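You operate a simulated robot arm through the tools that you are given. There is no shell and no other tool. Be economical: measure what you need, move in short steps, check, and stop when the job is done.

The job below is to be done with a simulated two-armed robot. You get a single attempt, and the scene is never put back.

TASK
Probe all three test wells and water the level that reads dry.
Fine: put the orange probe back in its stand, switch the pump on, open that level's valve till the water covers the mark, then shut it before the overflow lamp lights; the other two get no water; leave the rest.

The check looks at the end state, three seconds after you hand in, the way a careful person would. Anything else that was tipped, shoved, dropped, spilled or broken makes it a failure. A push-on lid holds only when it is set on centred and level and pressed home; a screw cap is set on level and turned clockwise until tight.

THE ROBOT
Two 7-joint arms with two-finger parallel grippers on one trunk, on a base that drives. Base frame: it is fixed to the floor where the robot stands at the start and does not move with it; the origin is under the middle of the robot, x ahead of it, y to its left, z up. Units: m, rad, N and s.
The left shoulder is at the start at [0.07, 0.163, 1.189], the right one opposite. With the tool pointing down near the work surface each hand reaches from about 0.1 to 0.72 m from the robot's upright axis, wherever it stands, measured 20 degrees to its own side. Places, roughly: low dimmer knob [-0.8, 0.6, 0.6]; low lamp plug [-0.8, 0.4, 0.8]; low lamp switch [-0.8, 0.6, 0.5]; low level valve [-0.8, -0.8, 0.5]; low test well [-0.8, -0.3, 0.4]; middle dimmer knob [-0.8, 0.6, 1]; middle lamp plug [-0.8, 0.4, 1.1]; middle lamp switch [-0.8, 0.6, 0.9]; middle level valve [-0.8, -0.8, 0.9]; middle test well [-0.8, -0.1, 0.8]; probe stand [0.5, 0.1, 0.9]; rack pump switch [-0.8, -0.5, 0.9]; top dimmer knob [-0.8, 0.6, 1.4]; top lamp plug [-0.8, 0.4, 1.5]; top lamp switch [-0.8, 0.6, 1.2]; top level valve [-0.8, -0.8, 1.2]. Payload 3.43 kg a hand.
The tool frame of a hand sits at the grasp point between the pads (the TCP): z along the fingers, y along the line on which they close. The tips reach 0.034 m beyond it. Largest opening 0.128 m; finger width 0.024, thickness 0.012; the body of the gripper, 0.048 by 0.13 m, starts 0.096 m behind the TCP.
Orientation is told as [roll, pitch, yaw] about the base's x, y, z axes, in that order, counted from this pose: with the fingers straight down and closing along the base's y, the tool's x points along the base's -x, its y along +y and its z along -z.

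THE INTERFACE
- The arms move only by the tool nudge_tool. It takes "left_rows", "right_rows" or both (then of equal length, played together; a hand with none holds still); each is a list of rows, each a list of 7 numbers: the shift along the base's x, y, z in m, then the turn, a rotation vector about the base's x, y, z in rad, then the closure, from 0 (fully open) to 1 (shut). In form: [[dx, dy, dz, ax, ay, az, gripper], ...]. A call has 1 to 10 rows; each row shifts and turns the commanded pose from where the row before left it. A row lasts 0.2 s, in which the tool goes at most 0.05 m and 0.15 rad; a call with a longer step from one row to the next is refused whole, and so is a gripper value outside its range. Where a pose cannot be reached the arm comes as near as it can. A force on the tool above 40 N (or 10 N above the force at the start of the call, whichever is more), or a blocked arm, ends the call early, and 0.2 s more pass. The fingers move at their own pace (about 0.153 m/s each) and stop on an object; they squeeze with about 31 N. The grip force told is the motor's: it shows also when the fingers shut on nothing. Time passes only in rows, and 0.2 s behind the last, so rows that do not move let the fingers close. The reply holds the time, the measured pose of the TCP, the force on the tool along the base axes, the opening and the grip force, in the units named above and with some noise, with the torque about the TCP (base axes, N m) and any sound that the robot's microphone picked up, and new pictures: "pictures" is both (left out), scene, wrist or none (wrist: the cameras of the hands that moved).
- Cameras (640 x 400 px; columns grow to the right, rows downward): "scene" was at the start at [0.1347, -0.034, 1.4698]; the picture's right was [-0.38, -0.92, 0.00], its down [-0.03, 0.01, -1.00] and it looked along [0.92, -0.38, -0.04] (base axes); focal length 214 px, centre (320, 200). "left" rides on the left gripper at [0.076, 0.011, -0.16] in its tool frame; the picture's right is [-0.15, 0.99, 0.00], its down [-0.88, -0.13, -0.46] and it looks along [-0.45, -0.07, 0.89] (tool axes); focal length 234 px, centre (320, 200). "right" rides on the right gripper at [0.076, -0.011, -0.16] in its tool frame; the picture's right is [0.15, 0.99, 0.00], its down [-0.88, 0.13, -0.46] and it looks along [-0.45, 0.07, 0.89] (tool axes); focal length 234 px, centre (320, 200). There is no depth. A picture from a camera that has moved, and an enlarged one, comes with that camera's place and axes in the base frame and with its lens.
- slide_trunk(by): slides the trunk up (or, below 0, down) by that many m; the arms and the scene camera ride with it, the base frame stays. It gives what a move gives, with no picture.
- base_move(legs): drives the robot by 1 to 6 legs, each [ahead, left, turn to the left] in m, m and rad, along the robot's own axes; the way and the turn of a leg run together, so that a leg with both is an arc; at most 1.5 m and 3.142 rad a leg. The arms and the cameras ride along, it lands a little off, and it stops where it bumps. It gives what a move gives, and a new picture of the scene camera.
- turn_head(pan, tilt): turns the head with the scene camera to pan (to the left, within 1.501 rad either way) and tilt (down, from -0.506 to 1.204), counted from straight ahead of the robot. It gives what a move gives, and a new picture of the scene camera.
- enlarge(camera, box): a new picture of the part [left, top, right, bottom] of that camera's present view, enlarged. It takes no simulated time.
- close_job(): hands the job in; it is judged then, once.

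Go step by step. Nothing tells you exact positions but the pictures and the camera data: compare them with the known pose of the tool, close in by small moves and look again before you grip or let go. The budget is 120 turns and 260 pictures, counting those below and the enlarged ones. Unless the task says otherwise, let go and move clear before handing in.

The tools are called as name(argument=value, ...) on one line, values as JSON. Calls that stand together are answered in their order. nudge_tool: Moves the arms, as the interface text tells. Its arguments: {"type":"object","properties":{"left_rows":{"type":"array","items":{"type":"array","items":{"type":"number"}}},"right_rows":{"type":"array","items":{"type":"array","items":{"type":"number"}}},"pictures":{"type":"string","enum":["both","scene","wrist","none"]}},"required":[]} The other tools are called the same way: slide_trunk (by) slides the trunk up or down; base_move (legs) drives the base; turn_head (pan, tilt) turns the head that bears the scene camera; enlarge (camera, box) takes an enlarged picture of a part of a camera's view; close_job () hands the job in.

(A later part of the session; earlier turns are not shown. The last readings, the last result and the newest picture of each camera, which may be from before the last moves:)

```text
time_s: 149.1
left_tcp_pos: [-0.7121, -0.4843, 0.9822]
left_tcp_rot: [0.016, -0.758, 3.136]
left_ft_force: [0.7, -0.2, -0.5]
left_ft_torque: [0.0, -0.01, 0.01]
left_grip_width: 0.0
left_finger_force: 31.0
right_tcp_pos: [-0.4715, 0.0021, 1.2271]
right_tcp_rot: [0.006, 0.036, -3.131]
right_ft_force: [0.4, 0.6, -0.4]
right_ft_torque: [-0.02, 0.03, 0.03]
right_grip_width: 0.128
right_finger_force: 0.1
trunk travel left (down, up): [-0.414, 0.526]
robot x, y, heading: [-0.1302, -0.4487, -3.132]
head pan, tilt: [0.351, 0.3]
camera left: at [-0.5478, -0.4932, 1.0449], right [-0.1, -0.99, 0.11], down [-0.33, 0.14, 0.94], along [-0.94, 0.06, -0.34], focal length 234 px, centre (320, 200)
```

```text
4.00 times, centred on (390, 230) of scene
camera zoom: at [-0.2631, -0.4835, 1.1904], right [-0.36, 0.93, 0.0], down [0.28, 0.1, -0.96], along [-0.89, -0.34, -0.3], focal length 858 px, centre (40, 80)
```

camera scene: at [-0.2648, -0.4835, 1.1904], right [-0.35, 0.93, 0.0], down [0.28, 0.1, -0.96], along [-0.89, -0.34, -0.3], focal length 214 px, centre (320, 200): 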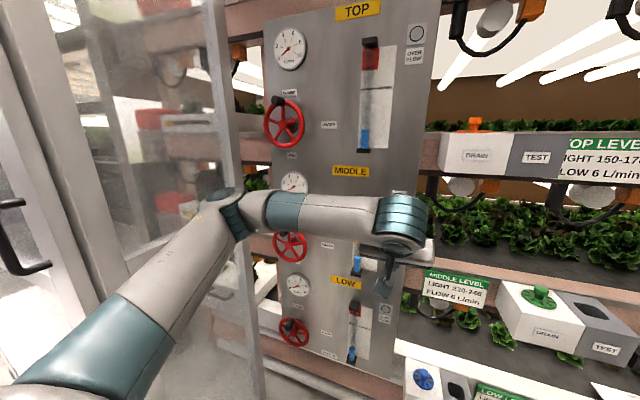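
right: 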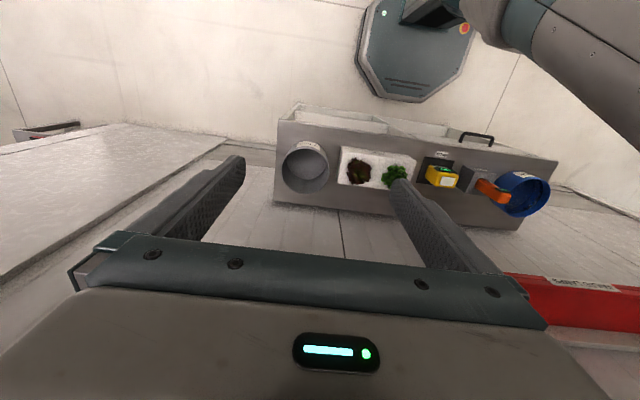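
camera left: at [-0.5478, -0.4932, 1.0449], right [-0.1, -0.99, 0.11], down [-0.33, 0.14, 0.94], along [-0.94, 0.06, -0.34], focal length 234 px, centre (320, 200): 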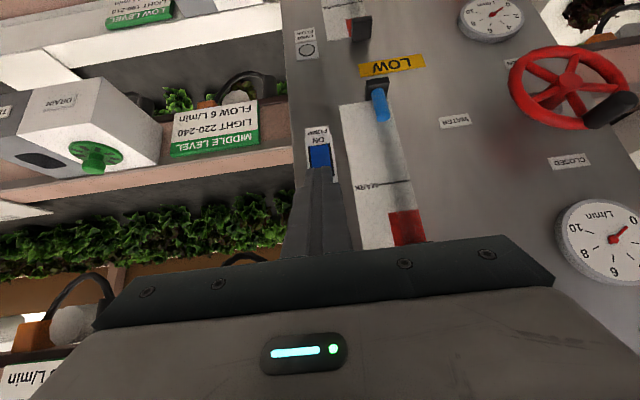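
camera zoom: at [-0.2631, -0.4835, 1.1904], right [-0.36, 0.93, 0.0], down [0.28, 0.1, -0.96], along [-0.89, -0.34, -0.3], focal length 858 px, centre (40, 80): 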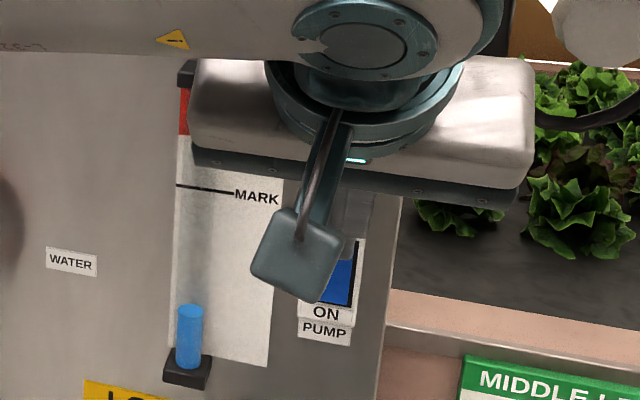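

The rocker's lower edge now looks flush (ON). Move the hand up and away, and look at the switch and top valve clearly.

nudge_tool(left_rows=[[0.03, 0, 0, 0, 0, 0, 1], [0.03, 0, 0, 0, 0, 0, 1], [0.03, 0, 0, 0, 0, 0, 1]], pictures="none")

slide_trunk(by=0.3)

turn_head(pan=0.3, tilt=0.55)

enlarge(camera="left", box=[0, 0, 640, 400])

```text
time_s: 149.9
left_tcp_pos: [-0.6223, -0.4838, 0.9814]
left_tcp_rot: [0.013, -0.759, 3.137]
left_ft_force: [0.4, 0.2, -0.2]
left_ft_torque: [0.01, 0.0, -0.01]
left_grip_width: 0.0
left_finger_force: 31.3
right_tcp_pos: [-0.4714, 0.0016, 1.2269]
right_tcp_rot: [0.005, 0.036, -3.131]
right_ft_force: [0.8, 0.9, 1.0]
right_ft_torque: [-0.01, 0.01, -0.01]
right_grip_width: 0.1281
right_finger_force: 0.1
trunk travel left (down, up): [-0.414, 0.526]
robot x, y, heading: [-0.1234, -0.4524, -3.132]
head pan, tilt: [0.351, 0.3]
```

```text
time_s: 152.9
left_tcp_pos: [-0.6237, -0.4831, 1.2803]
left_tcp_rot: [0.014, -0.756, 3.137]
left_ft_force: [0.2, -0.9, 0.2]
left_ft_torque: [-0.04, 0.0, -0.01]
left_grip_width: 0.0
left_finger_force: 31.4
right_tcp_pos: [-0.4725, 0.0007, 1.5275]
right_tcp_rot: [0.006, 0.038, -3.131]
right_ft_force: [-0.3, 0.2, -0.6]
right_ft_torque: [-0.02, 0.02, 0.01]
right_grip_width: 0.128
right_finger_force: 0.1
trunk travel left (down, up): [-0.714, 0.226]
robot x, y, heading: [-0.1254, -0.4489, -3.132]
head pan, tilt: [0.351, 0.3]
```

```text
time_s: 153.7
left_tcp_pos: [-0.6231, -0.483, 1.2797]
left_tcp_rot: [0.012, -0.757, 3.137]
left_ft_force: [0.1, 0.3, -0.4]
left_ft_torque: [-0.01, 0.0, -0.01]
left_grip_width: 0.0
left_finger_force: 31.3
right_tcp_pos: [-0.4729, 0.0007, 1.5267]
right_tcp_rot: [0.006, 0.037, -3.13]
right_ft_force: [-0.2, -0.1, 0.0]
right_ft_torque: [0.0, -0.01, 0.03]
right_grip_width: 0.128
right_finger_force: 0.1
trunk travel left (down, up): [-0.714, 0.226]
robot x, y, heading: [-0.1286, -0.4486, -3.131]
head pan, tilt: [0.3, 0.55]
camera scene: at [-0.2619, -0.4781, 1.4675], right [-0.31, 0.95, 0.0], down [0.5, 0.16, -0.85], along [-0.81, -0.26, -0.52], focal length 214 px, centre (320, 200)
```

scene: 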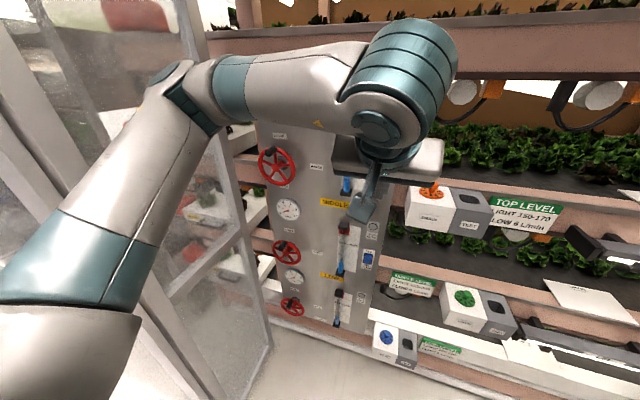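

```text
1.00 times, centred on (320, 200) of left (not enlarged: the box is as wide or as high as the picture)
camera zoom: at [-0.4588, -0.4922, 1.3436], right [-0.1, -0.99, 0.11], down [-0.33, 0.14, 0.94], along [-0.94, 0.06, -0.34], focal length 234 px, centre (320, 200)
```

zoom: 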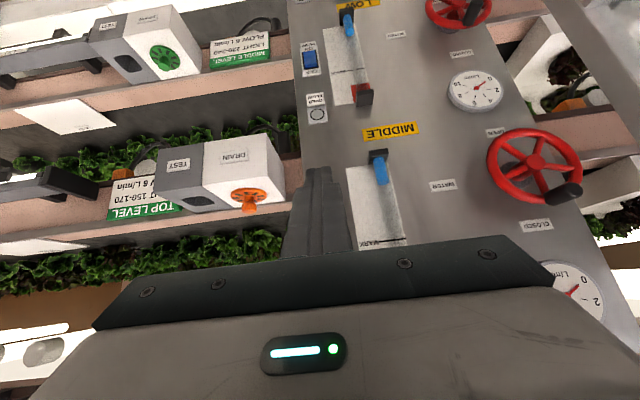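

enlarge(camera="scene", box=[345, 235, 395, 285])

enlarge(camera="scene", box=[240, 120, 350, 230])

enlarge(camera="left", box=[430, 100, 610, 250])

```text
8.00 times, centred on (370, 260) of scene
camera zoom: at [-0.2619, -0.4781, 1.4675], right [-0.31, 0.95, 0.0], down [0.5, 0.16, -0.85], along [-0.81, -0.26, -0.52], focal length 1716 px, centre (-80, -280)
```

zoom: 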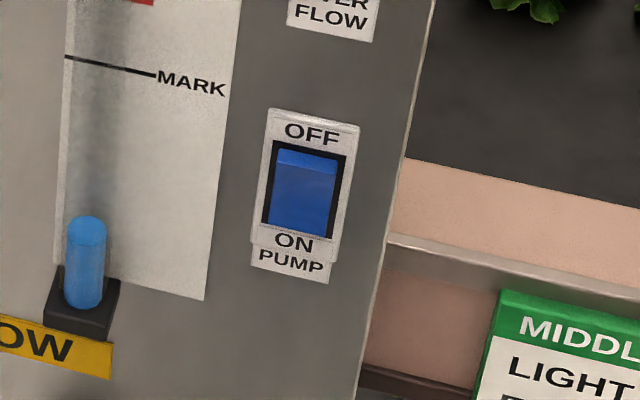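

```text
3.64 times, centred on (295, 175) of scene
camera zoom: at [-0.2619, -0.4781, 1.4675], right [-0.31, 0.95, 0.0], down [0.5, 0.16, -0.85], along [-0.81, -0.26, -0.52], focal length 780 px, centre (411, 291)
```

zoom: 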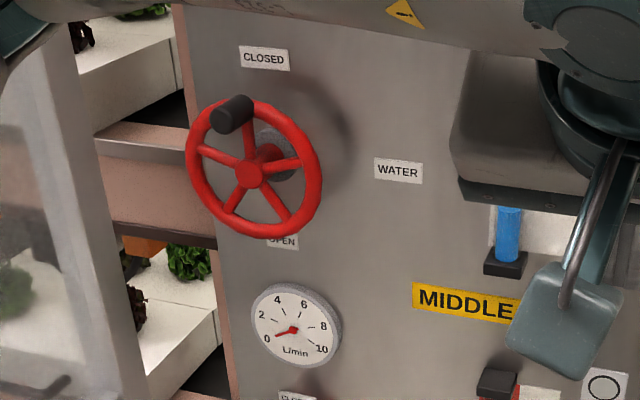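

```text
2.67 times, centred on (520, 175) of left
camera zoom: at [-0.4588, -0.4922, 1.3436], right [-0.1, -0.99, 0.11], down [-0.33, 0.14, 0.94], along [-0.94, 0.06, -0.34], focal length 624 px, centre (-213, 267)
```

zoom: 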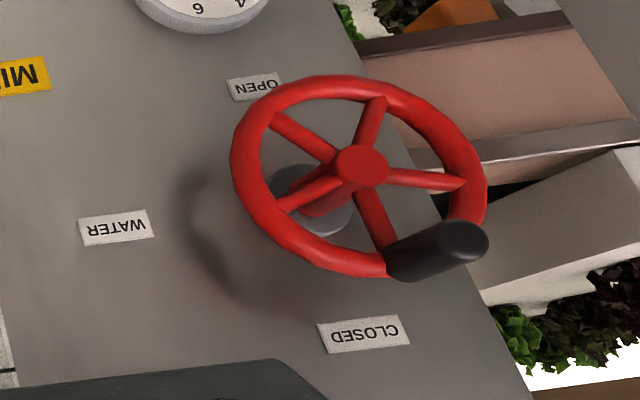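

Pump is ON. Top wheel: hub ≈(-0.784,-0.783,1.216), knob at top (CLOSED) tip ≈(-0.735,-0.767,1.278). I back the base a bit to keep the elbow off the glass cabinet, then move the hand toward the knob with fingers open.

base_move(legs=[[-0.1, 0, 0]])

nudge_tool(left_rows=[[0, -0.03, 0.01, 0, 0, 0, 0.5], [-0.01, -0.04, 0.01, 0, 0, 0, 0.5], [-0.01, -0.04, 0.01, 0, 0, 0, 0.5], [-0.01, -0.04, 0, 0, 0, 0, 0.5], [-0.01, -0.04, 0, 0, 0, 0, 0.5]], pictures="both")

```text
time_s: 154.8
left_tcp_pos: [-0.5255, -0.4837, 1.2809]
left_tcp_rot: [0.015, -0.756, 3.139]
left_ft_force: [0.1, -0.1, -0.2]
left_ft_torque: [0.05, -0.01, -0.02]
left_grip_width: 0.0
left_finger_force: 30.3
right_tcp_pos: [-0.3759, 0.0018, 1.5267]
right_tcp_rot: [0.005, 0.038, -3.13]
right_ft_force: [0.1, 0.1, -0.1]
right_ft_torque: [-0.02, 0.0, -0.01]
right_grip_width: 0.1277
right_finger_force: 0.1
trunk travel left (down, up): [-0.714, 0.226]
robot x, y, heading: [-0.0284, -0.4491, -3.132]
head pan, tilt: [0.3, 0.55]
camera scene: at [-0.1647, -0.477, 1.4672], right [-0.31, 0.95, 0.0], down [0.5, 0.16, -0.85], along [-0.81, -0.26, -0.52], focal length 214 px, centre (320, 200)
```

scene: 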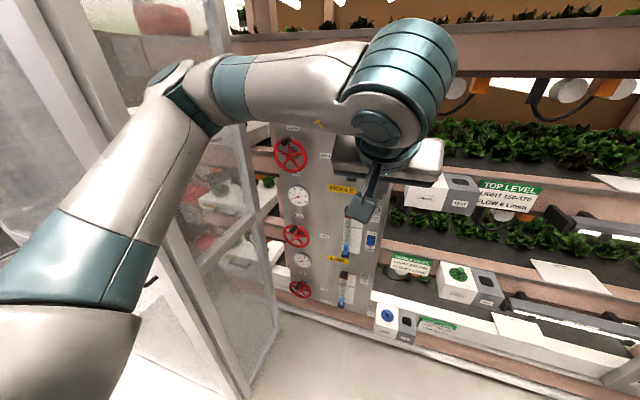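

```text
time_s: 156.2
left_tcp_pos: [-0.6336, -0.5623, 1.3156]
left_tcp_rot: [0.034, -0.767, 2.974]
left_ft_force: [1.3, -6.6, -2.9]
left_ft_torque: [0.66, 0.43, -0.59]
left_grip_width: 0.064
left_finger_force: 0.1
right_tcp_pos: [-0.3427, 0.0902, 1.517]
right_tcp_rot: [0.053, 0.03, 2.992]
right_ft_force: [0.2, -1.6, -0.8]
right_ft_torque: [0.23, -0.12, -0.05]
right_grip_width: 0.128
right_finger_force: 0.0
trunk travel left (down, up): [-0.714, 0.226]
robot x, y, heading: [-0.0831, -0.4335, 3.01]
head pan, tilt: [0.3, 0.55]
stopped in row 5 (left hand): the arm was blocked; the commanded pose is now the measured one
camera scene: at [-0.2019, -0.3776, 1.4708], right [-0.17, 0.98, -0.04], down [0.5, 0.05, -0.86], along [-0.85, -0.17, -0.51], focal length 214 px, centre (320, 200)
camera left: at [-0.471, -0.594, 1.378], right [-0.25, -0.96, 0.13], down [-0.29, 0.2, 0.94], along [-0.92, 0.19, -0.33], focal length 234 px, centre (320, 200)
```

scene: 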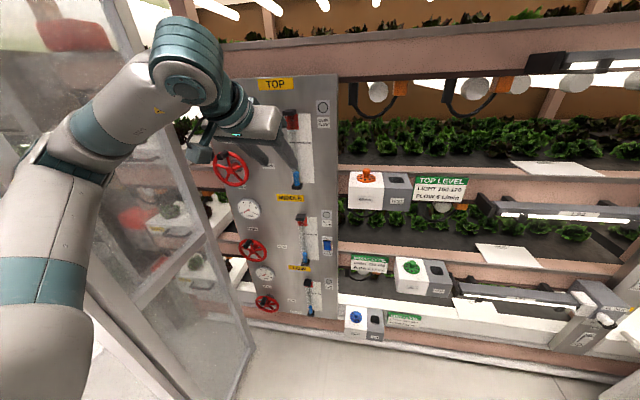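
left: 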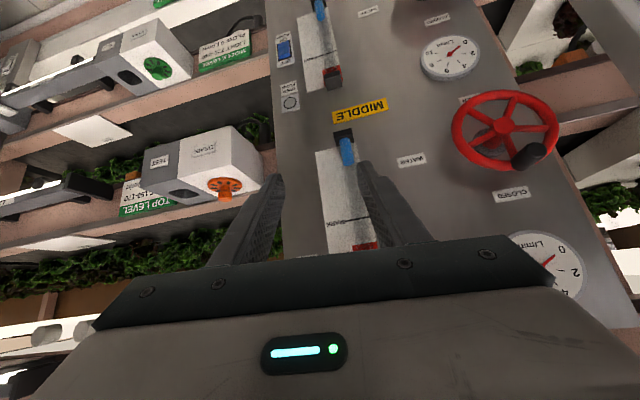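

The elbow pushed against the glass cabinet and the base slid. Reverse immediately.

nudge_tool(left_rows=[[0.01, 0.03, 0, 0, 0, 0, 0.5], [0.02, 0.04, 0, 0, 0, 0, 0.5], [0.02, 0.04, 0, 0, 0, 0, 0.5], [0.02, 0.03, 0, 0, 0, 0, 0.5]], pictures="scene")

```text
time_s: 157.2
left_tcp_pos: [-0.5554, -0.4819, 1.3042]
left_tcp_rot: [-0.002, -0.757, 3.044]
left_ft_force: [-0.8, 0.7, 0.5]
left_ft_torque: [0.02, 0.04, -0.02]
left_grip_width: 0.064
left_finger_force: 0.0
right_tcp_pos: [-0.3712, 0.0222, 1.53]
right_tcp_rot: [-0.01, 0.043, 3.056]
right_ft_force: [-0.8, 0.2, 0.0]
right_ft_torque: [0.02, -0.02, 0.03]
right_grip_width: 0.1282
right_finger_force: 0.0
trunk travel left (down, up): [-0.714, 0.226]
robot x, y, heading: [-0.0659, -0.442, 3.055]
head pan, tilt: [0.3, 0.55]
camera scene: at [-0.2065, -0.4536, 1.4671], right [-0.21, 0.98, 0.0], down [0.51, 0.11, -0.85], along [-0.83, -0.18, -0.52], focal length 214 px, centre (320, 200)
```

scene: 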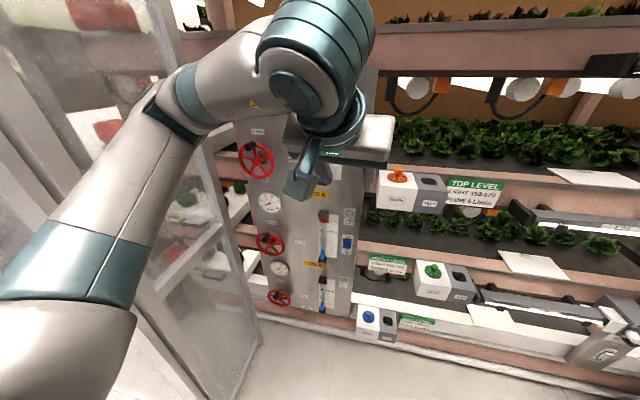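

I'll use a diagonal stance instead: turning the robot left puts the left elbow in front of, not against, the cabinet.

base_move(legs=[[0, 0, 0.63]])

turn_head(pan=-0.15, tilt=0.4)

```text
time_s: 158.8
left_tcp_pos: [-0.4908, -0.6534, 1.3091]
left_tcp_rot: [0.005, -0.768, -2.857]
left_ft_force: [0.1, 0.2, -0.1]
left_ft_torque: [0.0, 0.0, 0.01]
left_grip_width: 0.064
left_finger_force: 0.0
right_tcp_pos: [-0.5171, -0.122, 1.5321]
right_tcp_rot: [-0.006, 0.033, -2.827]
right_ft_force: [-0.2, -0.1, 0.1]
right_ft_torque: [0.0, 0.01, 0.01]
right_grip_width: 0.1281
right_finger_force: 0.1
trunk travel left (down, up): [-0.714, 0.226]
robot x, y, heading: [-0.0645, -0.4323, -2.823]
head pan, tilt: [0.3, 0.55]
stopped in leg 1: the robot was blocked; the commanded pose is now the measured one
camera scene: at [-0.179, -0.4956, 1.4685], right [-0.58, 0.82, 0.0], down [0.42, 0.3, -0.86], along [-0.7, -0.49, -0.52], focal length 214 px, centre (320, 200)
```

scene: 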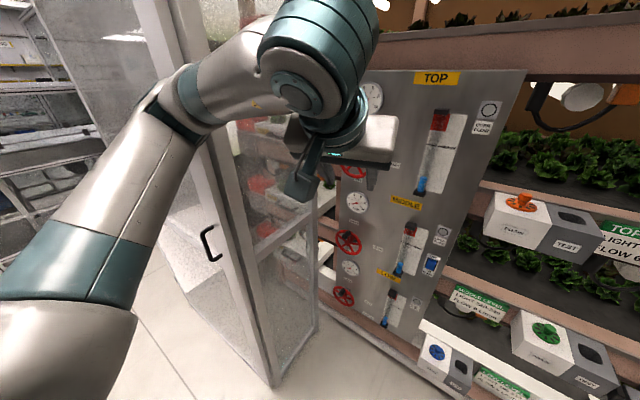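

```text
time_s: 159.8
left_tcp_pos: [-0.4911, -0.6554, 1.3085]
left_tcp_rot: [0.007, -0.768, -2.857]
left_ft_force: [-1.6, 0.0, 0.3]
left_ft_torque: [0.01, 0.0, -0.01]
left_grip_width: 0.064
left_finger_force: 0.1
right_tcp_pos: [-0.517, -0.1225, 1.533]
right_tcp_rot: [-0.007, 0.033, -2.828]
right_ft_force: [-0.2, -0.4, 0.2]
right_ft_torque: [0.0, 0.02, -0.02]
right_grip_width: 0.1281
right_finger_force: 0.0
trunk travel left (down, up): [-0.714, 0.226]
robot x, y, heading: [-0.0672, -0.4404, -2.827]
head pan, tilt: [-0.15, 0.4]
camera scene: at [-0.1968, -0.4585, 1.482], right [-0.16, 0.99, -0.01], down [0.38, 0.06, -0.92], along [-0.91, -0.15, -0.38], focal length 214 px, centre (320, 200)
```

scene: 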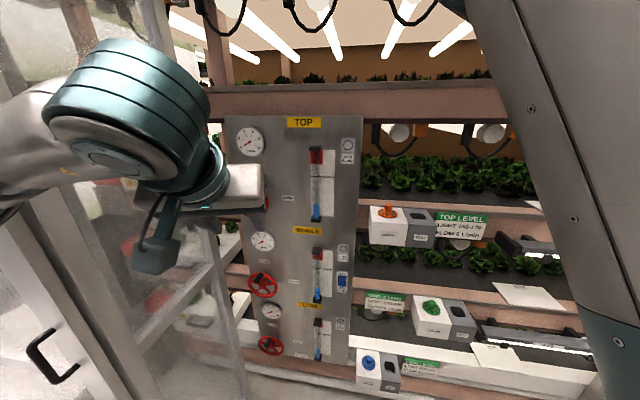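

Elbow hit the cabinet corner again. Move the base away to the right, then turn.

base_move(legs=[[0, -0.14, 0], [0, 0, 0.3]])

turn_head(pan=0.1, tilt=0.45)

```text
time_s: 162.1
left_tcp_pos: [-0.4565, -0.6469, 1.3042]
left_tcp_rot: [0.001, -0.76, -2.55]
left_ft_force: [-0.8, 0.1, -0.3]
left_ft_torque: [0.01, -0.02, 0.0]
left_grip_width: 0.0641
left_finger_force: 0.1
right_tcp_pos: [-0.6386, -0.1482, 1.5309]
right_tcp_rot: [-0.011, 0.041, -2.526]
right_ft_force: [-0.6, -0.3, -0.5]
right_ft_torque: [0.0, -0.04, 0.04]
right_grip_width: 0.1276
right_finger_force: 0.2
trunk travel left (down, up): [-0.714, 0.226]
robot x, y, heading: [-0.1084, -0.3063, -2.524]
head pan, tilt: [-0.15, 0.4]
camera scene: at [-0.2337, -0.3747, 1.4811], right [-0.45, 0.89, 0.0], down [0.35, 0.17, -0.92], along [-0.82, -0.41, -0.39], focal length 214 px, centre (320, 200)
```

scene: 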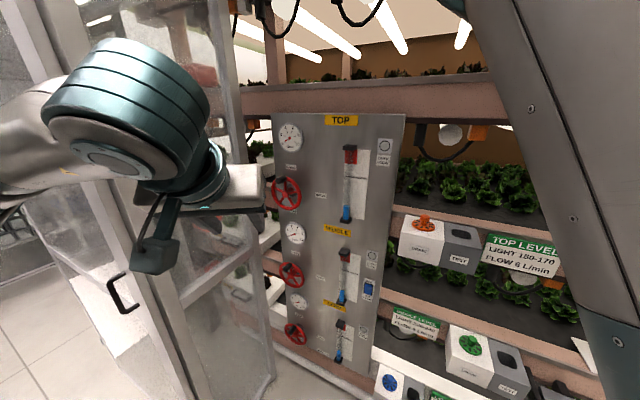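

```text
time_s: 162.8
left_tcp_pos: [-0.4554, -0.6483, 1.3046]
left_tcp_rot: [-0.001, -0.759, -2.549]
left_ft_force: [0.5, -0.3, -0.2]
left_ft_torque: [0.01, 0.0, -0.02]
left_grip_width: 0.0639
left_finger_force: 0.1
right_tcp_pos: [-0.6389, -0.1488, 1.5318]
right_tcp_rot: [-0.01, 0.041, -2.524]
right_ft_force: [-0.6, -0.9, -0.5]
right_ft_torque: [-0.01, -0.02, 0.01]
right_grip_width: 0.1281
right_finger_force: 0.0
trunk travel left (down, up): [-0.714, 0.226]
robot x, y, heading: [-0.1082, -0.31, -2.527]
head pan, tilt: [0.099, 0.45]
camera scene: at [-0.2195, -0.3939, 1.4765], right [-0.66, 0.76, 0.0], down [0.33, 0.29, -0.9], along [-0.68, -0.59, -0.44], focal length 214 px, centre (320, 200)
```

scene: 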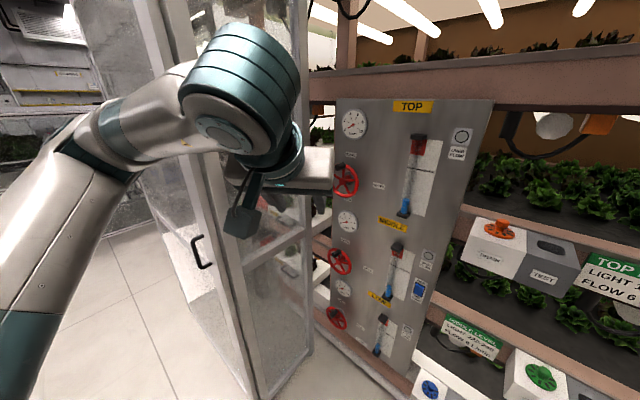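

Clear view of wheel and tube now. Retract the right hand from the rack, and turn the left tool toward straight-on while moving to a pre-grasp.

nudge_tool(left_rows=[[-0.015, -0.01, 0, 0, 0, -0.08, 0.5], [-0.02, -0.015, 0, 0, 0, -0.09, 0.5], [-0.02, -0.015, 0, 0, 0, -0.09, 0.5], [-0.02, -0.015, 0, 0, 0, -0.09, 0.5], [-0.02, -0.015, 0, 0, 0, -0.09, 0.5]], right_rows=[[0.02, 0.01, 0, 0, 0, 0, 0], [0.03, 0.02, 0, 0, 0, 0, 0], [0.03, 0.02, 0, 0, 0, 0, 0], [0.03, 0.02, 0, 0, 0, 0, 0], [0.03, 0.02, 0, 0, 0, 0, 0]], pictures="scene")

enlarge(camera="left", box=[0, 0, 640, 400])

```text
time_s: 164.0
left_tcp_pos: [-0.5516, -0.7167, 1.3047]
left_tcp_rot: [0.001, -0.762, -2.992]
left_ft_force: [-0.8, -0.1, 0.8]
left_ft_torque: [-0.01, -0.01, 0.01]
left_grip_width: 0.0641
left_finger_force: 0.0
right_tcp_pos: [-0.4984, -0.0571, 1.5329]
right_tcp_rot: [-0.01, 0.043, -2.524]
right_ft_force: [0.4, 0.4, -0.2]
right_ft_torque: [-0.02, -0.03, 0.03]
right_grip_width: 0.1282
right_finger_force: 0.1
trunk travel left (down, up): [-0.714, 0.226]
robot x, y, heading: [-0.109, -0.3034, -2.528]
head pan, tilt: [0.099, 0.45]
camera scene: at [-0.2202, -0.3931, 1.4765], right [-0.66, 0.75, 0.0], down [0.33, 0.29, -0.9], along [-0.68, -0.59, -0.44], focal length 214 px, centre (320, 200)
```

scene: 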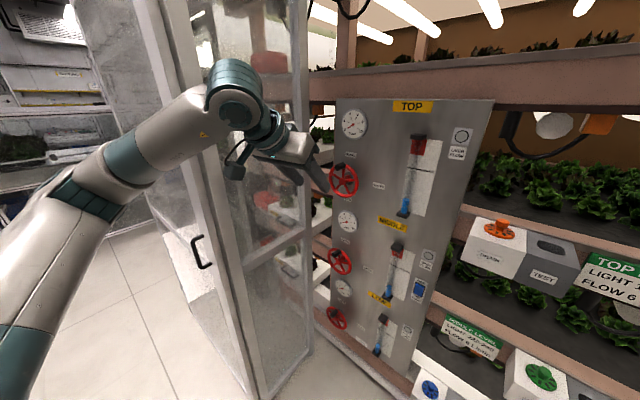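

```text
1.00 times, centred on (320, 200) of left (not enlarged: the box is as wide or as high as the picture)
camera zoom: at [-0.387, -0.7027, 1.3676], right [0.04, -0.99, 0.1], down [-0.34, 0.08, 0.94], along [-0.94, -0.07, -0.33], focal length 234 px, centre (320, 200)
```

zoom: 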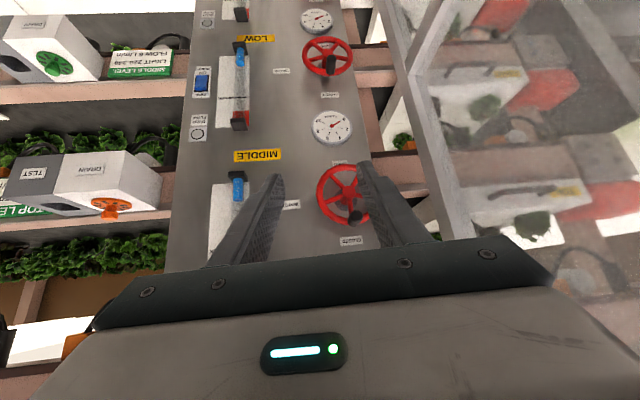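

Knob ≈(-0.735,-0.78,1.276). Approach to 9 cm away and check.

nudge_tool(left_rows=[[-0.025, -0.015, -0.006, 0, 0, 0, 0.5], [-0.03, -0.016, -0.007, 0, 0, 0, 0.5], [-0.03, -0.016, -0.006, 0, 0, 0, 0.5], [-0.02, -0.016, -0.006, 0, 0, -0.05, 0.5]], pictures="both")

enlarge(camera="scene", box=[250, 110, 450, 235])

```text
time_s: 165.0
left_tcp_pos: [-0.656, -0.7811, 1.2778]
left_tcp_rot: [-0.002, -0.759, -3.037]
left_ft_force: [-0.1, 0.5, 0.6]
left_ft_torque: [-0.02, 0.0, 0.0]
left_grip_width: 0.0641
left_finger_force: 0.0
right_tcp_pos: [-0.4993, -0.0593, 1.5325]
right_tcp_rot: [-0.011, 0.043, -2.524]
right_ft_force: [1.0, -0.7, 0.0]
right_ft_torque: [0.02, -0.03, -0.01]
right_grip_width: 0.1284
right_finger_force: 0.1
trunk travel left (down, up): [-0.714, 0.226]
robot x, y, heading: [-0.1094, -0.3068, -2.526]
head pan, tilt: [0.099, 0.45]
camera scene: at [-0.2201, -0.3949, 1.4764], right [-0.66, 0.75, 0.0], down [0.33, 0.29, -0.9], along [-0.68, -0.59, -0.44], focal length 214 px, centre (320, 200)
camera left: at [-0.4909, -0.7751, 1.3411], right [-0.01, -0.99, 0.1], down [-0.34, 0.1, 0.94], along [-0.94, -0.03, -0.34], focal length 234 px, centre (320, 200)
```

scene: 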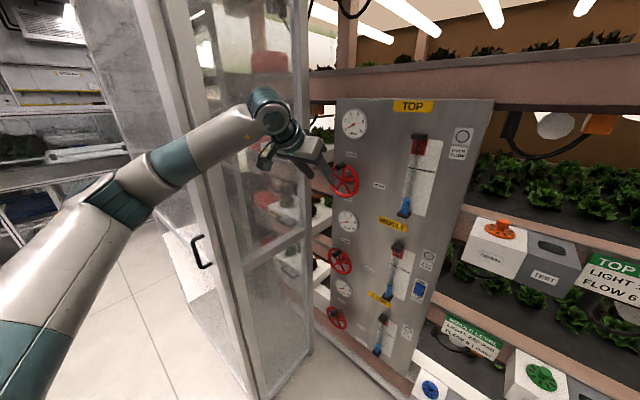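
left: 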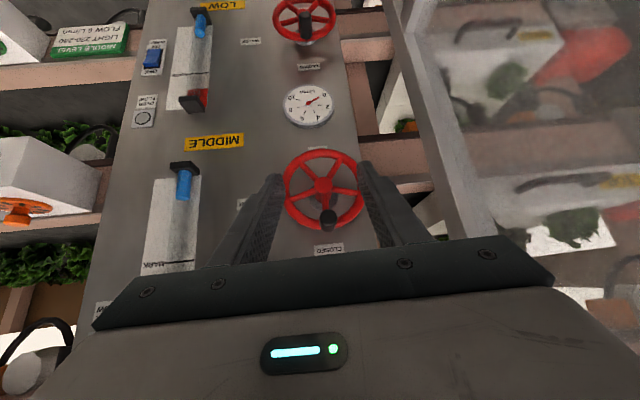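

```text
3.20 times, centred on (350, 172) of scene
camera zoom: at [-0.2201, -0.3949, 1.4764], right [-0.66, 0.75, 0.0], down [0.33, 0.29, -0.9], along [-0.68, -0.59, -0.44], focal length 686 px, centre (224, 288)
```

zoom: 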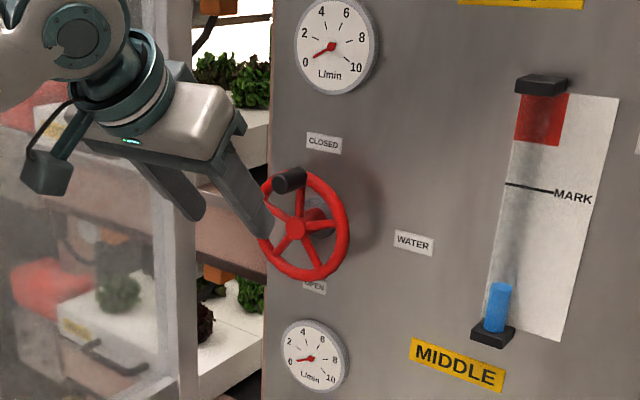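

Advance to the knob, straddling it.

nudge_tool(left_rows=[[-0.025, -0.002, 0, 0, 0, 0, 0.5], [-0.025, -0.002, 0, 0, 0, 0, 0.5], [-0.02, -0.002, 0, 0, 0, 0, 0.5], [-0.012, -0.001, 0, 0, 0, 0, 0.5]], pictures="wrist")

enlarge(camera="scene", box=[290, 130, 390, 220])

```text
time_s: 166.0
left_tcp_pos: [-0.7375, -0.7874, 1.2799]
left_tcp_rot: [0.0, -0.758, -3.041]
left_ft_force: [-0.8, 0.5, -0.2]
left_ft_torque: [0.02, 0.0, 0.0]
left_grip_width: 0.064
left_finger_force: 0.1
right_tcp_pos: [-0.5001, -0.0565, 1.5336]
right_tcp_rot: [-0.01, 0.039, -2.525]
right_ft_force: [-0.5, -0.6, 1.0]
right_ft_torque: [0.0, 0.02, 0.01]
right_grip_width: 0.1281
right_finger_force: 0.1
trunk travel left (down, up): [-0.714, 0.226]
robot x, y, heading: [-0.1083, -0.3033, -2.527]
head pan, tilt: [0.099, 0.45]
camera left: at [-0.5723, -0.7812, 1.3424], right [-0.01, -0.99, 0.1], down [-0.34, 0.1, 0.94], along [-0.94, -0.03, -0.34], focal length 234 px, centre (320, 200)
```

left: 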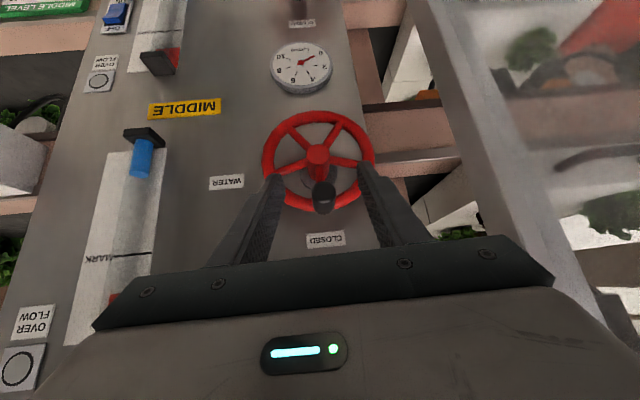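

```text
4.44 times, centred on (340, 175) of scene
camera zoom: at [-0.2204, -0.3934, 1.4764], right [-0.66, 0.75, 0.0], down [0.33, 0.29, -0.9], along [-0.68, -0.59, -0.44], focal length 953 px, centre (231, 311)
```

zoom: 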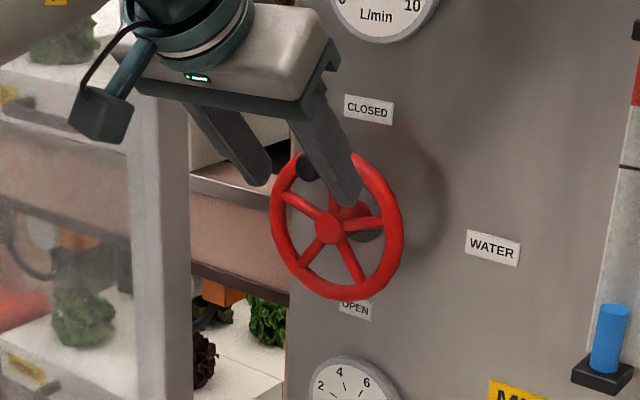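

Knob tip is actually near x≈-0.762, so go ~2.2 cm deeper and close.

nudge_tool(left_rows=[[-0.008, -0.002, 0, 0, 0, 0, 0.5], [-0.008, -0.001, 0, 0, 0, 0, 0.5], [-0.006, 0, 0, 0, 0, 0, 0.5]], pictures="wrist")

enlarge(camera="left", box=[240, 120, 400, 240])

enlarge(camera="scene", box=[305, 140, 375, 210])

```text
time_s: 166.8
left_tcp_pos: [-0.7587, -0.7901, 1.2789]
left_tcp_rot: [-0.002, -0.762, -3.037]
left_ft_force: [-0.4, -1.3, 0.6]
left_ft_torque: [0.0, 0.02, 0.03]
left_grip_width: 0.064
left_finger_force: 0.1
right_tcp_pos: [-0.4983, -0.0566, 1.5332]
right_tcp_rot: [-0.01, 0.039, -2.525]
right_ft_force: [0.3, 0.1, 0.5]
right_ft_torque: [-0.01, 0.01, 0.0]
right_grip_width: 0.1279
right_finger_force: 0.0
trunk travel left (down, up): [-0.714, 0.226]
robot x, y, heading: [-0.1114, -0.304, -2.525]
head pan, tilt: [0.099, 0.45]
camera left: at [-0.5941, -0.7843, 1.3422], right [0.0, -0.99, 0.1], down [-0.34, 0.1, 0.94], along [-0.94, -0.03, -0.33], focal length 234 px, centre (320, 200)
```

left: 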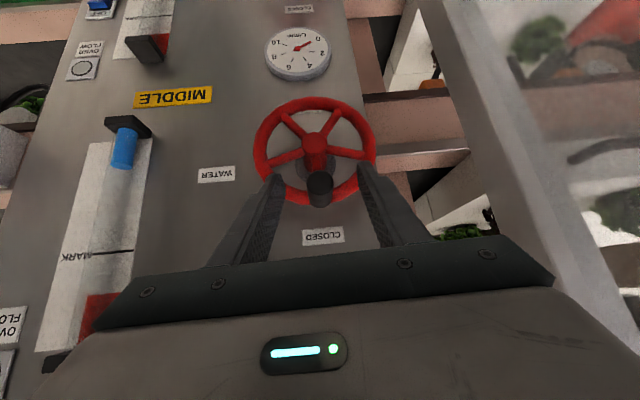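

```text
3.33 times, centred on (320, 180) of left
camera zoom: at [-0.5941, -0.7843, 1.3422], right [0.0, -0.99, 0.1], down [-0.34, 0.1, 0.94], along [-0.94, -0.03, -0.33], focal length 781 px, centre (320, 267)
```

zoom: 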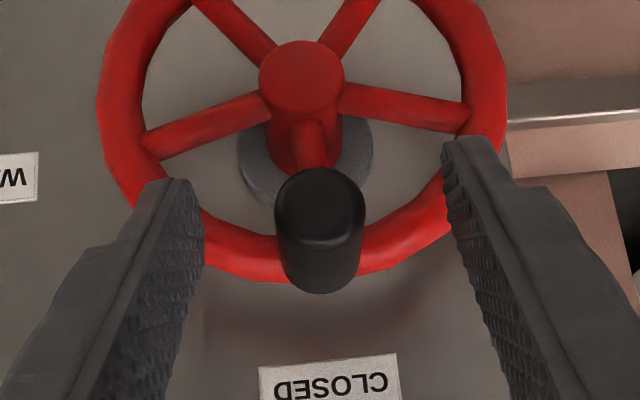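

```text
5.71 times, centred on (340, 175) of scene
camera zoom: at [-0.2194, -0.3936, 1.4765], right [-0.66, 0.75, 0.0], down [0.33, 0.29, -0.9], along [-0.68, -0.59, -0.44], focal length 1226 px, centre (206, 343)
```

zoom: 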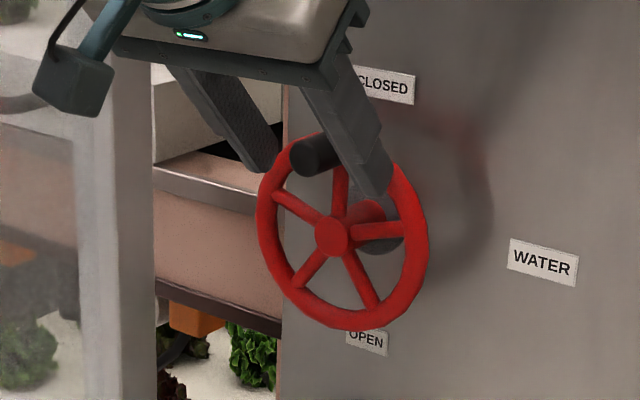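

Knob is between the finger pads. Close.

nudge_tool(left_rows=[[0, 0, 0, 0, 0, 0, 0.7], [0, 0, 0, 0, 0, 0, 0.85], [0, 0, 0, 0, 0, 0, 1], [0, 0, 0, 0, 0, 0, 1]], pictures="wrist")

enlarge(camera="scene", box=[290, 90, 480, 220])

```text
time_s: 167.8
left_tcp_pos: [-0.7587, -0.7909, 1.2791]
left_tcp_rot: [-0.001, -0.76, -3.042]
left_ft_force: [-0.4, -1.9, 3.0]
left_ft_torque: [-0.1, -0.18, -1.27]
left_grip_width: 0.024
left_finger_force: 45.2
right_tcp_pos: [-0.4987, -0.0574, 1.5339]
right_tcp_rot: [-0.01, 0.04, -2.525]
right_ft_force: [0.2, 0.1, 0.9]
right_ft_torque: [-0.02, -0.02, 0.0]
right_grip_width: 0.1277
right_finger_force: 0.1
trunk travel left (down, up): [-0.714, 0.226]
robot x, y, heading: [-0.1121, -0.3021, -2.524]
head pan, tilt: [0.099, 0.45]
camera left: at [-0.594, -0.7842, 1.3425], right [-0.01, -0.99, 0.1], down [-0.34, 0.1, 0.94], along [-0.94, -0.03, -0.33], focal length 234 px, centre (320, 200)
```

left: 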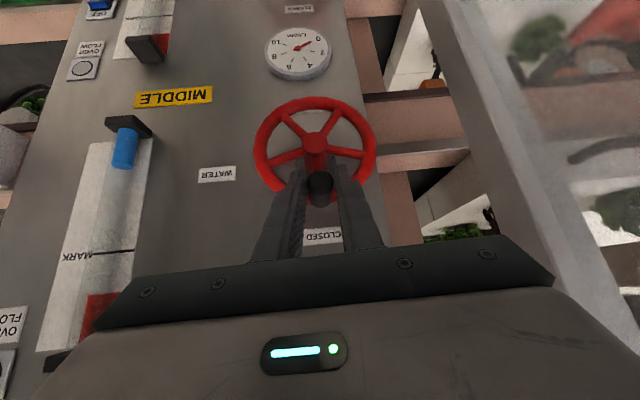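

```text
3.08 times, centred on (385, 155) of scene
camera zoom: at [-0.2194, -0.3937, 1.4765], right [-0.66, 0.76, 0.0], down [0.33, 0.29, -0.9], along [-0.68, -0.59, -0.44], focal length 660 px, centre (120, 338)
```

zoom: 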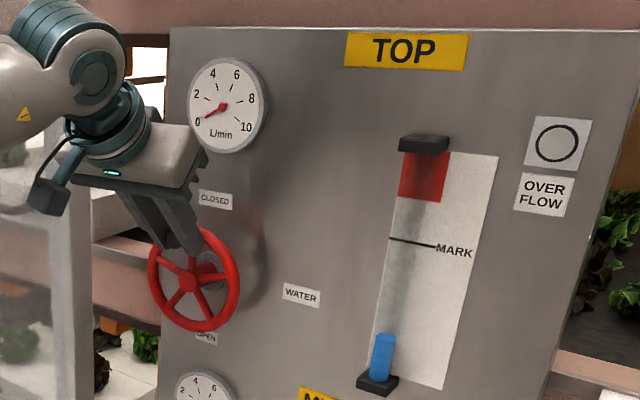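

Knob gripped. Try opening counter-clockwise: a small move to -y, watching force and gauge.

nudge_tool(left_rows=[[0, -0.004, 0, 0, 0, 0, 1], [0, -0.004, -0.0005, 0, 0, 0, 1], [0, -0.004, -0.001, 0, 0, 0, 1]], pictures="none")

enlarge(camera="scene", box=[290, 90, 480, 220])

```text
time_s: 168.6
left_tcp_pos: [-0.7589, -0.8001, 1.2779]
left_tcp_rot: [0.001, -0.761, -3.041]
left_ft_force: [3.5, 9.2, -0.5]
left_ft_torque: [0.55, 0.47, -1.49]
left_grip_width: 0.0239
left_finger_force: 45.0
right_tcp_pos: [-0.4976, -0.0544, 1.5323]
right_tcp_rot: [-0.009, 0.038, -2.526]
right_ft_force: [-0.8, 0.2, 0.2]
right_ft_torque: [-0.01, -0.01, 0.01]
right_grip_width: 0.1277
right_finger_force: 0.1
trunk travel left (down, up): [-0.714, 0.226]
robot x, y, heading: [-0.1066, -0.306, -2.527]
head pan, tilt: [0.099, 0.45]
```

```text
3.08 times, centred on (385, 155) of scene
camera zoom: at [-0.2191, -0.3912, 1.4767], right [-0.66, 0.76, 0.0], down [0.33, 0.28, -0.9], along [-0.68, -0.59, -0.43], focal length 660 px, centre (120, 338)
```

zoom: 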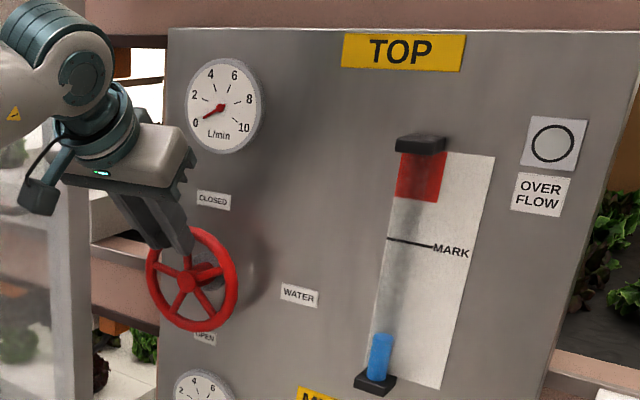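

Moving with ~9 N (wheel turning). Continue along the arc to about 30°.

nudge_tool(left_rows=[[0, -0.004, -0.0012, 0, 0, 0, 1], [0, -0.004, -0.0017, 0, 0, 0, 1], [0, -0.004, -0.002, 0, 0, 0, 1]], pictures="none")

enlarge(camera="scene", box=[290, 90, 480, 220])

```text
time_s: 169.4
left_tcp_pos: [-0.7601, -0.814, 1.2732]
left_tcp_rot: [-0.002, -0.761, -3.037]
left_ft_force: [2.0, 8.9, 1.3]
left_ft_torque: [0.44, 0.11, -1.39]
left_grip_width: 0.024
left_finger_force: 45.3
right_tcp_pos: [-0.4991, -0.056, 1.5326]
right_tcp_rot: [-0.01, 0.041, -2.526]
right_ft_force: [0.4, 0.3, 1.2]
right_ft_torque: [0.01, -0.01, 0.02]
right_grip_width: 0.128
right_finger_force: 0.1
trunk travel left (down, up): [-0.714, 0.226]
robot x, y, heading: [-0.1099, -0.3062, -2.519]
head pan, tilt: [0.099, 0.45]
```

```text
3.08 times, centred on (385, 155) of scene
camera zoom: at [-0.2191, -0.3924, 1.4766], right [-0.66, 0.75, 0.0], down [0.33, 0.28, -0.9], along [-0.68, -0.59, -0.43], focal length 660 px, centre (120, 338)
```

zoom: 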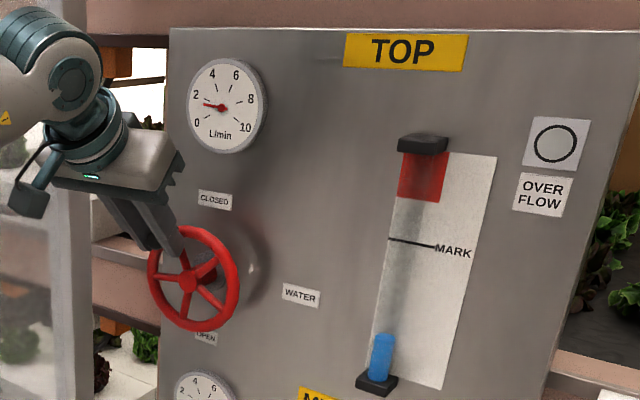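

Flow has started (~1.5 L/min) in this direction. Hold 2 s and look at the level.

nudge_tool(left_rows=[[0, 0, 0, 0, 0, 0, 1], [0, 0, 0, 0, 0, 0, 1], [0, 0, 0, 0, 0, 0, 1], [0, 0, 0, 0, 0, 0, 1], [0, 0, 0, 0, 0, 0, 1], [0, 0, 0, 0, 0, 0, 1], [0, 0, 0, 0, 0, 0, 1], [0, 0, 0, 0, 0, 0, 1]], pictures="none")

enlarge(camera="scene", box=[290, 90, 480, 220])

```text
time_s: 171.2
left_tcp_pos: [-0.758, -0.8164, 1.2738]
left_tcp_rot: [-0.001, -0.761, -3.037]
left_ft_force: [2.5, -1.7, 2.1]
left_ft_torque: [-0.02, -0.4, -1.0]
left_grip_width: 0.0241
left_finger_force: 45.3
right_tcp_pos: [-0.4979, -0.0575, 1.5333]
right_tcp_rot: [-0.011, 0.038, -2.525]
right_ft_force: [0.7, 0.2, -1.0]
right_ft_torque: [0.01, -0.01, -0.02]
right_grip_width: 0.1281
right_finger_force: 0.1
trunk travel left (down, up): [-0.714, 0.226]
robot x, y, heading: [-0.1117, -0.3038, -2.527]
head pan, tilt: [0.099, 0.45]
```

```text
3.08 times, centred on (385, 155) of scene
camera zoom: at [-0.219, -0.3938, 1.4766], right [-0.66, 0.75, 0.0], down [0.33, 0.29, -0.9], along [-0.68, -0.59, -0.44], focal length 660 px, centre (120, 338)
```

zoom: 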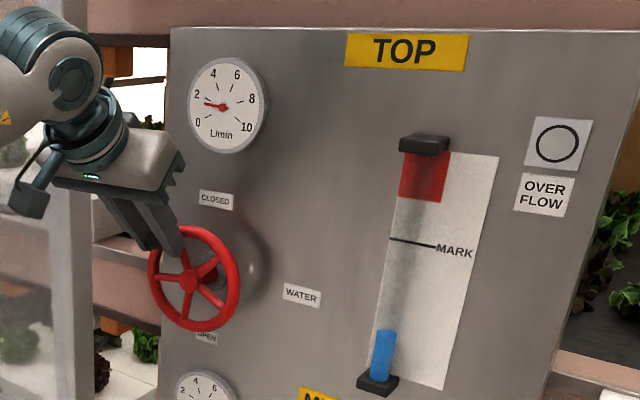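

Level rises ~2 px/s; open a bit more (to ~60°) to speed it up.

nudge_tool(left_rows=[[0, -0.004, -0.004, 0, 0, 0, 1], [0, -0.004, -0.005, 0, 0, 0, 1], [0, -0.003, -0.005, 0, 0, 0, 1], [0, -0.003, -0.005, 0, 0, 0, 1]], pictures="none")

enlarge(camera="scene", box=[290, 90, 480, 220])

```text
time_s: 172.2
left_tcp_pos: [-0.7578, -0.8312, 1.2547]
left_tcp_rot: [-0.002, -0.762, -3.037]
left_ft_force: [-5.5, -11.5, 18.2]
left_ft_torque: [0.12, -0.27, -0.84]
left_grip_width: 0.0236
left_finger_force: 44.8
right_tcp_pos: [-0.4969, -0.06, 1.5336]
right_tcp_rot: [-0.012, 0.041, -2.523]
right_ft_force: [0.4, -0.3, 0.1]
right_ft_torque: [0.02, 0.0, -0.03]
right_grip_width: 0.1282
right_finger_force: 0.1
trunk travel left (down, up): [-0.714, 0.226]
robot x, y, heading: [-0.1108, -0.3029, -2.526]
head pan, tilt: [0.099, 0.45]
```

```text
3.08 times, centred on (385, 155) of scene
camera zoom: at [-0.219, -0.3961, 1.4764], right [-0.66, 0.75, 0.0], down [0.33, 0.29, -0.9], along [-0.68, -0.59, -0.44], focal length 660 px, centre (120, 338)
```

zoom: 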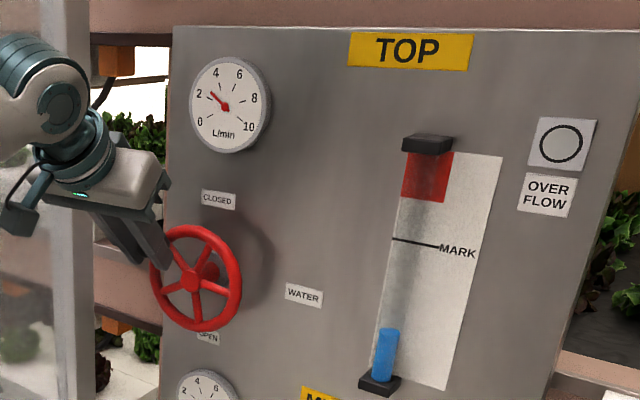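

~2.8 L/min. Open to ~70° with a slightly larger arc radius.

nudge_tool(left_rows=[[0, -0.005, 0.001, 0, 0, 0, 1], [0, -0.003, -0.004, 0, 0, 0, 1], [0, -0.002, -0.005, 0, 0, 0, 1], [0, -0.002, -0.006, 0, 0, 0, 1]], pictures="none")

enlarge(camera="scene", box=[290, 90, 480, 220])

```text
time_s: 173.2
left_tcp_pos: [-0.7575, -0.8393, 1.242]
left_tcp_rot: [0.0, -0.76, -3.041]
left_ft_force: [4.4, -0.9, 9.7]
left_ft_torque: [0.32, -0.2, -0.84]
left_grip_width: 0.0229
left_finger_force: 44.6
right_tcp_pos: [-0.4965, -0.0557, 1.5345]
right_tcp_rot: [-0.01, 0.039, -2.527]
right_ft_force: [-0.1, -0.9, 0.2]
right_ft_torque: [0.03, -0.01, 0.0]
right_grip_width: 0.1279
right_finger_force: 0.0
trunk travel left (down, up): [-0.714, 0.226]
robot x, y, heading: [-0.1116, -0.3045, -2.528]
head pan, tilt: [0.099, 0.45]
```

```text
3.08 times, centred on (385, 155) of scene
camera zoom: at [-0.2178, -0.3927, 1.4767], right [-0.66, 0.76, 0.0], down [0.33, 0.28, -0.9], along [-0.68, -0.59, -0.43], focal length 660 px, centre (120, 338)
```

zoom: 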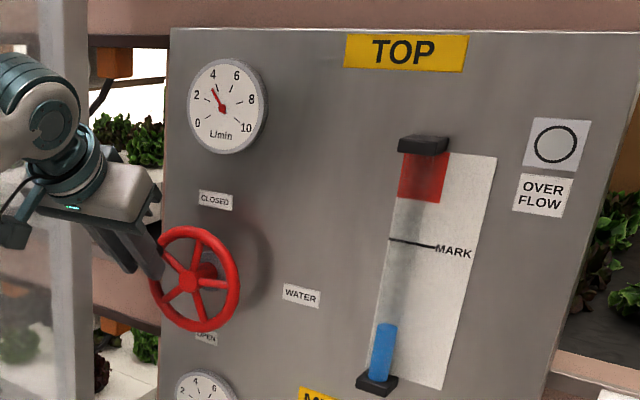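

~3.6 L/min. Hold ~4 s, then check.

nudge_tool(left_rows=[[0, 0, 0, 0, 0, 0, 1], [0, 0, 0, 0, 0, 0, 1], [0, 0, 0, 0, 0, 0, 1], [0, 0, 0, 0, 0, 0, 1], [0, 0, 0, 0, 0, 0, 1], [0, 0, 0, 0, 0, 0, 1], [0, 0, 0, 0, 0, 0, 1], [0, 0, 0, 0, 0, 0, 1], [0, 0, 0, 0, 0, 0, 1], [0, 0, 0, 0, 0, 0, 1]], pictures="none")

nudge_tool(left_rows=[[0, 0, 0, 0, 0, 0, 1], [0, 0, 0, 0, 0, 0, 1], [0, 0, 0, 0, 0, 0, 1], [0, 0, 0, 0, 0, 0, 1], [0, 0, 0, 0, 0, 0, 1], [0, 0, 0, 0, 0, 0, 1], [0, 0, 0, 0, 0, 0, 1], [0, 0, 0, 0, 0, 0, 1]], pictures="none")

enlarge(camera="scene", box=[290, 90, 480, 220])

```text
time_s: 175.4
left_tcp_pos: [-0.7579, -0.8394, 1.241]
left_tcp_rot: [0.001, -0.76, -3.04]
left_ft_force: [7.6, 1.8, 1.6]
left_ft_torque: [0.09, 0.01, -0.91]
left_grip_width: 0.0231
left_finger_force: 44.8
right_tcp_pos: [-0.4967, -0.0565, 1.5336]
right_tcp_rot: [-0.011, 0.039, -2.527]
right_ft_force: [-0.6, -0.7, -0.5]
right_ft_torque: [-0.01, -0.01, 0.0]
right_grip_width: 0.1279
right_finger_force: 0.1
trunk travel left (down, up): [-0.714, 0.226]
robot x, y, heading: [-0.1093, -0.3075, -2.528]
head pan, tilt: [0.099, 0.45]
```

```text
time_s: 177.2
left_tcp_pos: [-0.7576, -0.8399, 1.242]
left_tcp_rot: [-0.002, -0.761, -3.041]
left_ft_force: [11.4, 5.7, -3.7]
left_ft_torque: [-0.05, -0.23, -0.86]
left_grip_width: 0.023
left_finger_force: 44.6
right_tcp_pos: [-0.4979, -0.0552, 1.5325]
right_tcp_rot: [-0.011, 0.037, -2.524]
right_ft_force: [0.3, 0.2, -0.5]
right_ft_torque: [0.0, 0.03, -0.02]
right_grip_width: 0.1281
right_finger_force: 0.0
trunk travel left (down, up): [-0.714, 0.226]
robot x, y, heading: [-0.1083, -0.3018, -2.528]
head pan, tilt: [0.099, 0.45]
```

```text
3.08 times, centred on (385, 155) of scene
camera zoom: at [-0.2179, -0.3931, 1.4766], right [-0.66, 0.75, 0.0], down [0.33, 0.29, -0.9], along [-0.68, -0.59, -0.43], focal length 660 px, centre (120, 338)
```

zoom: 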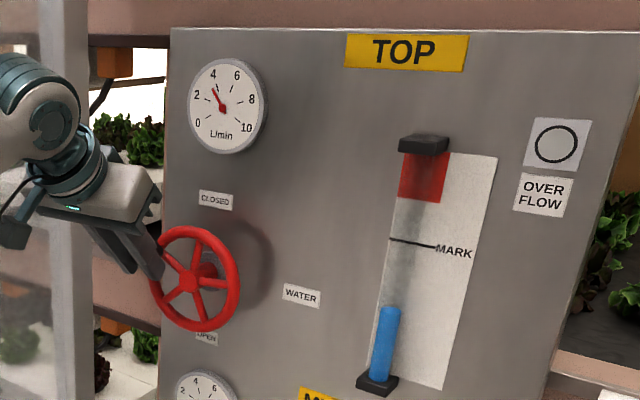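

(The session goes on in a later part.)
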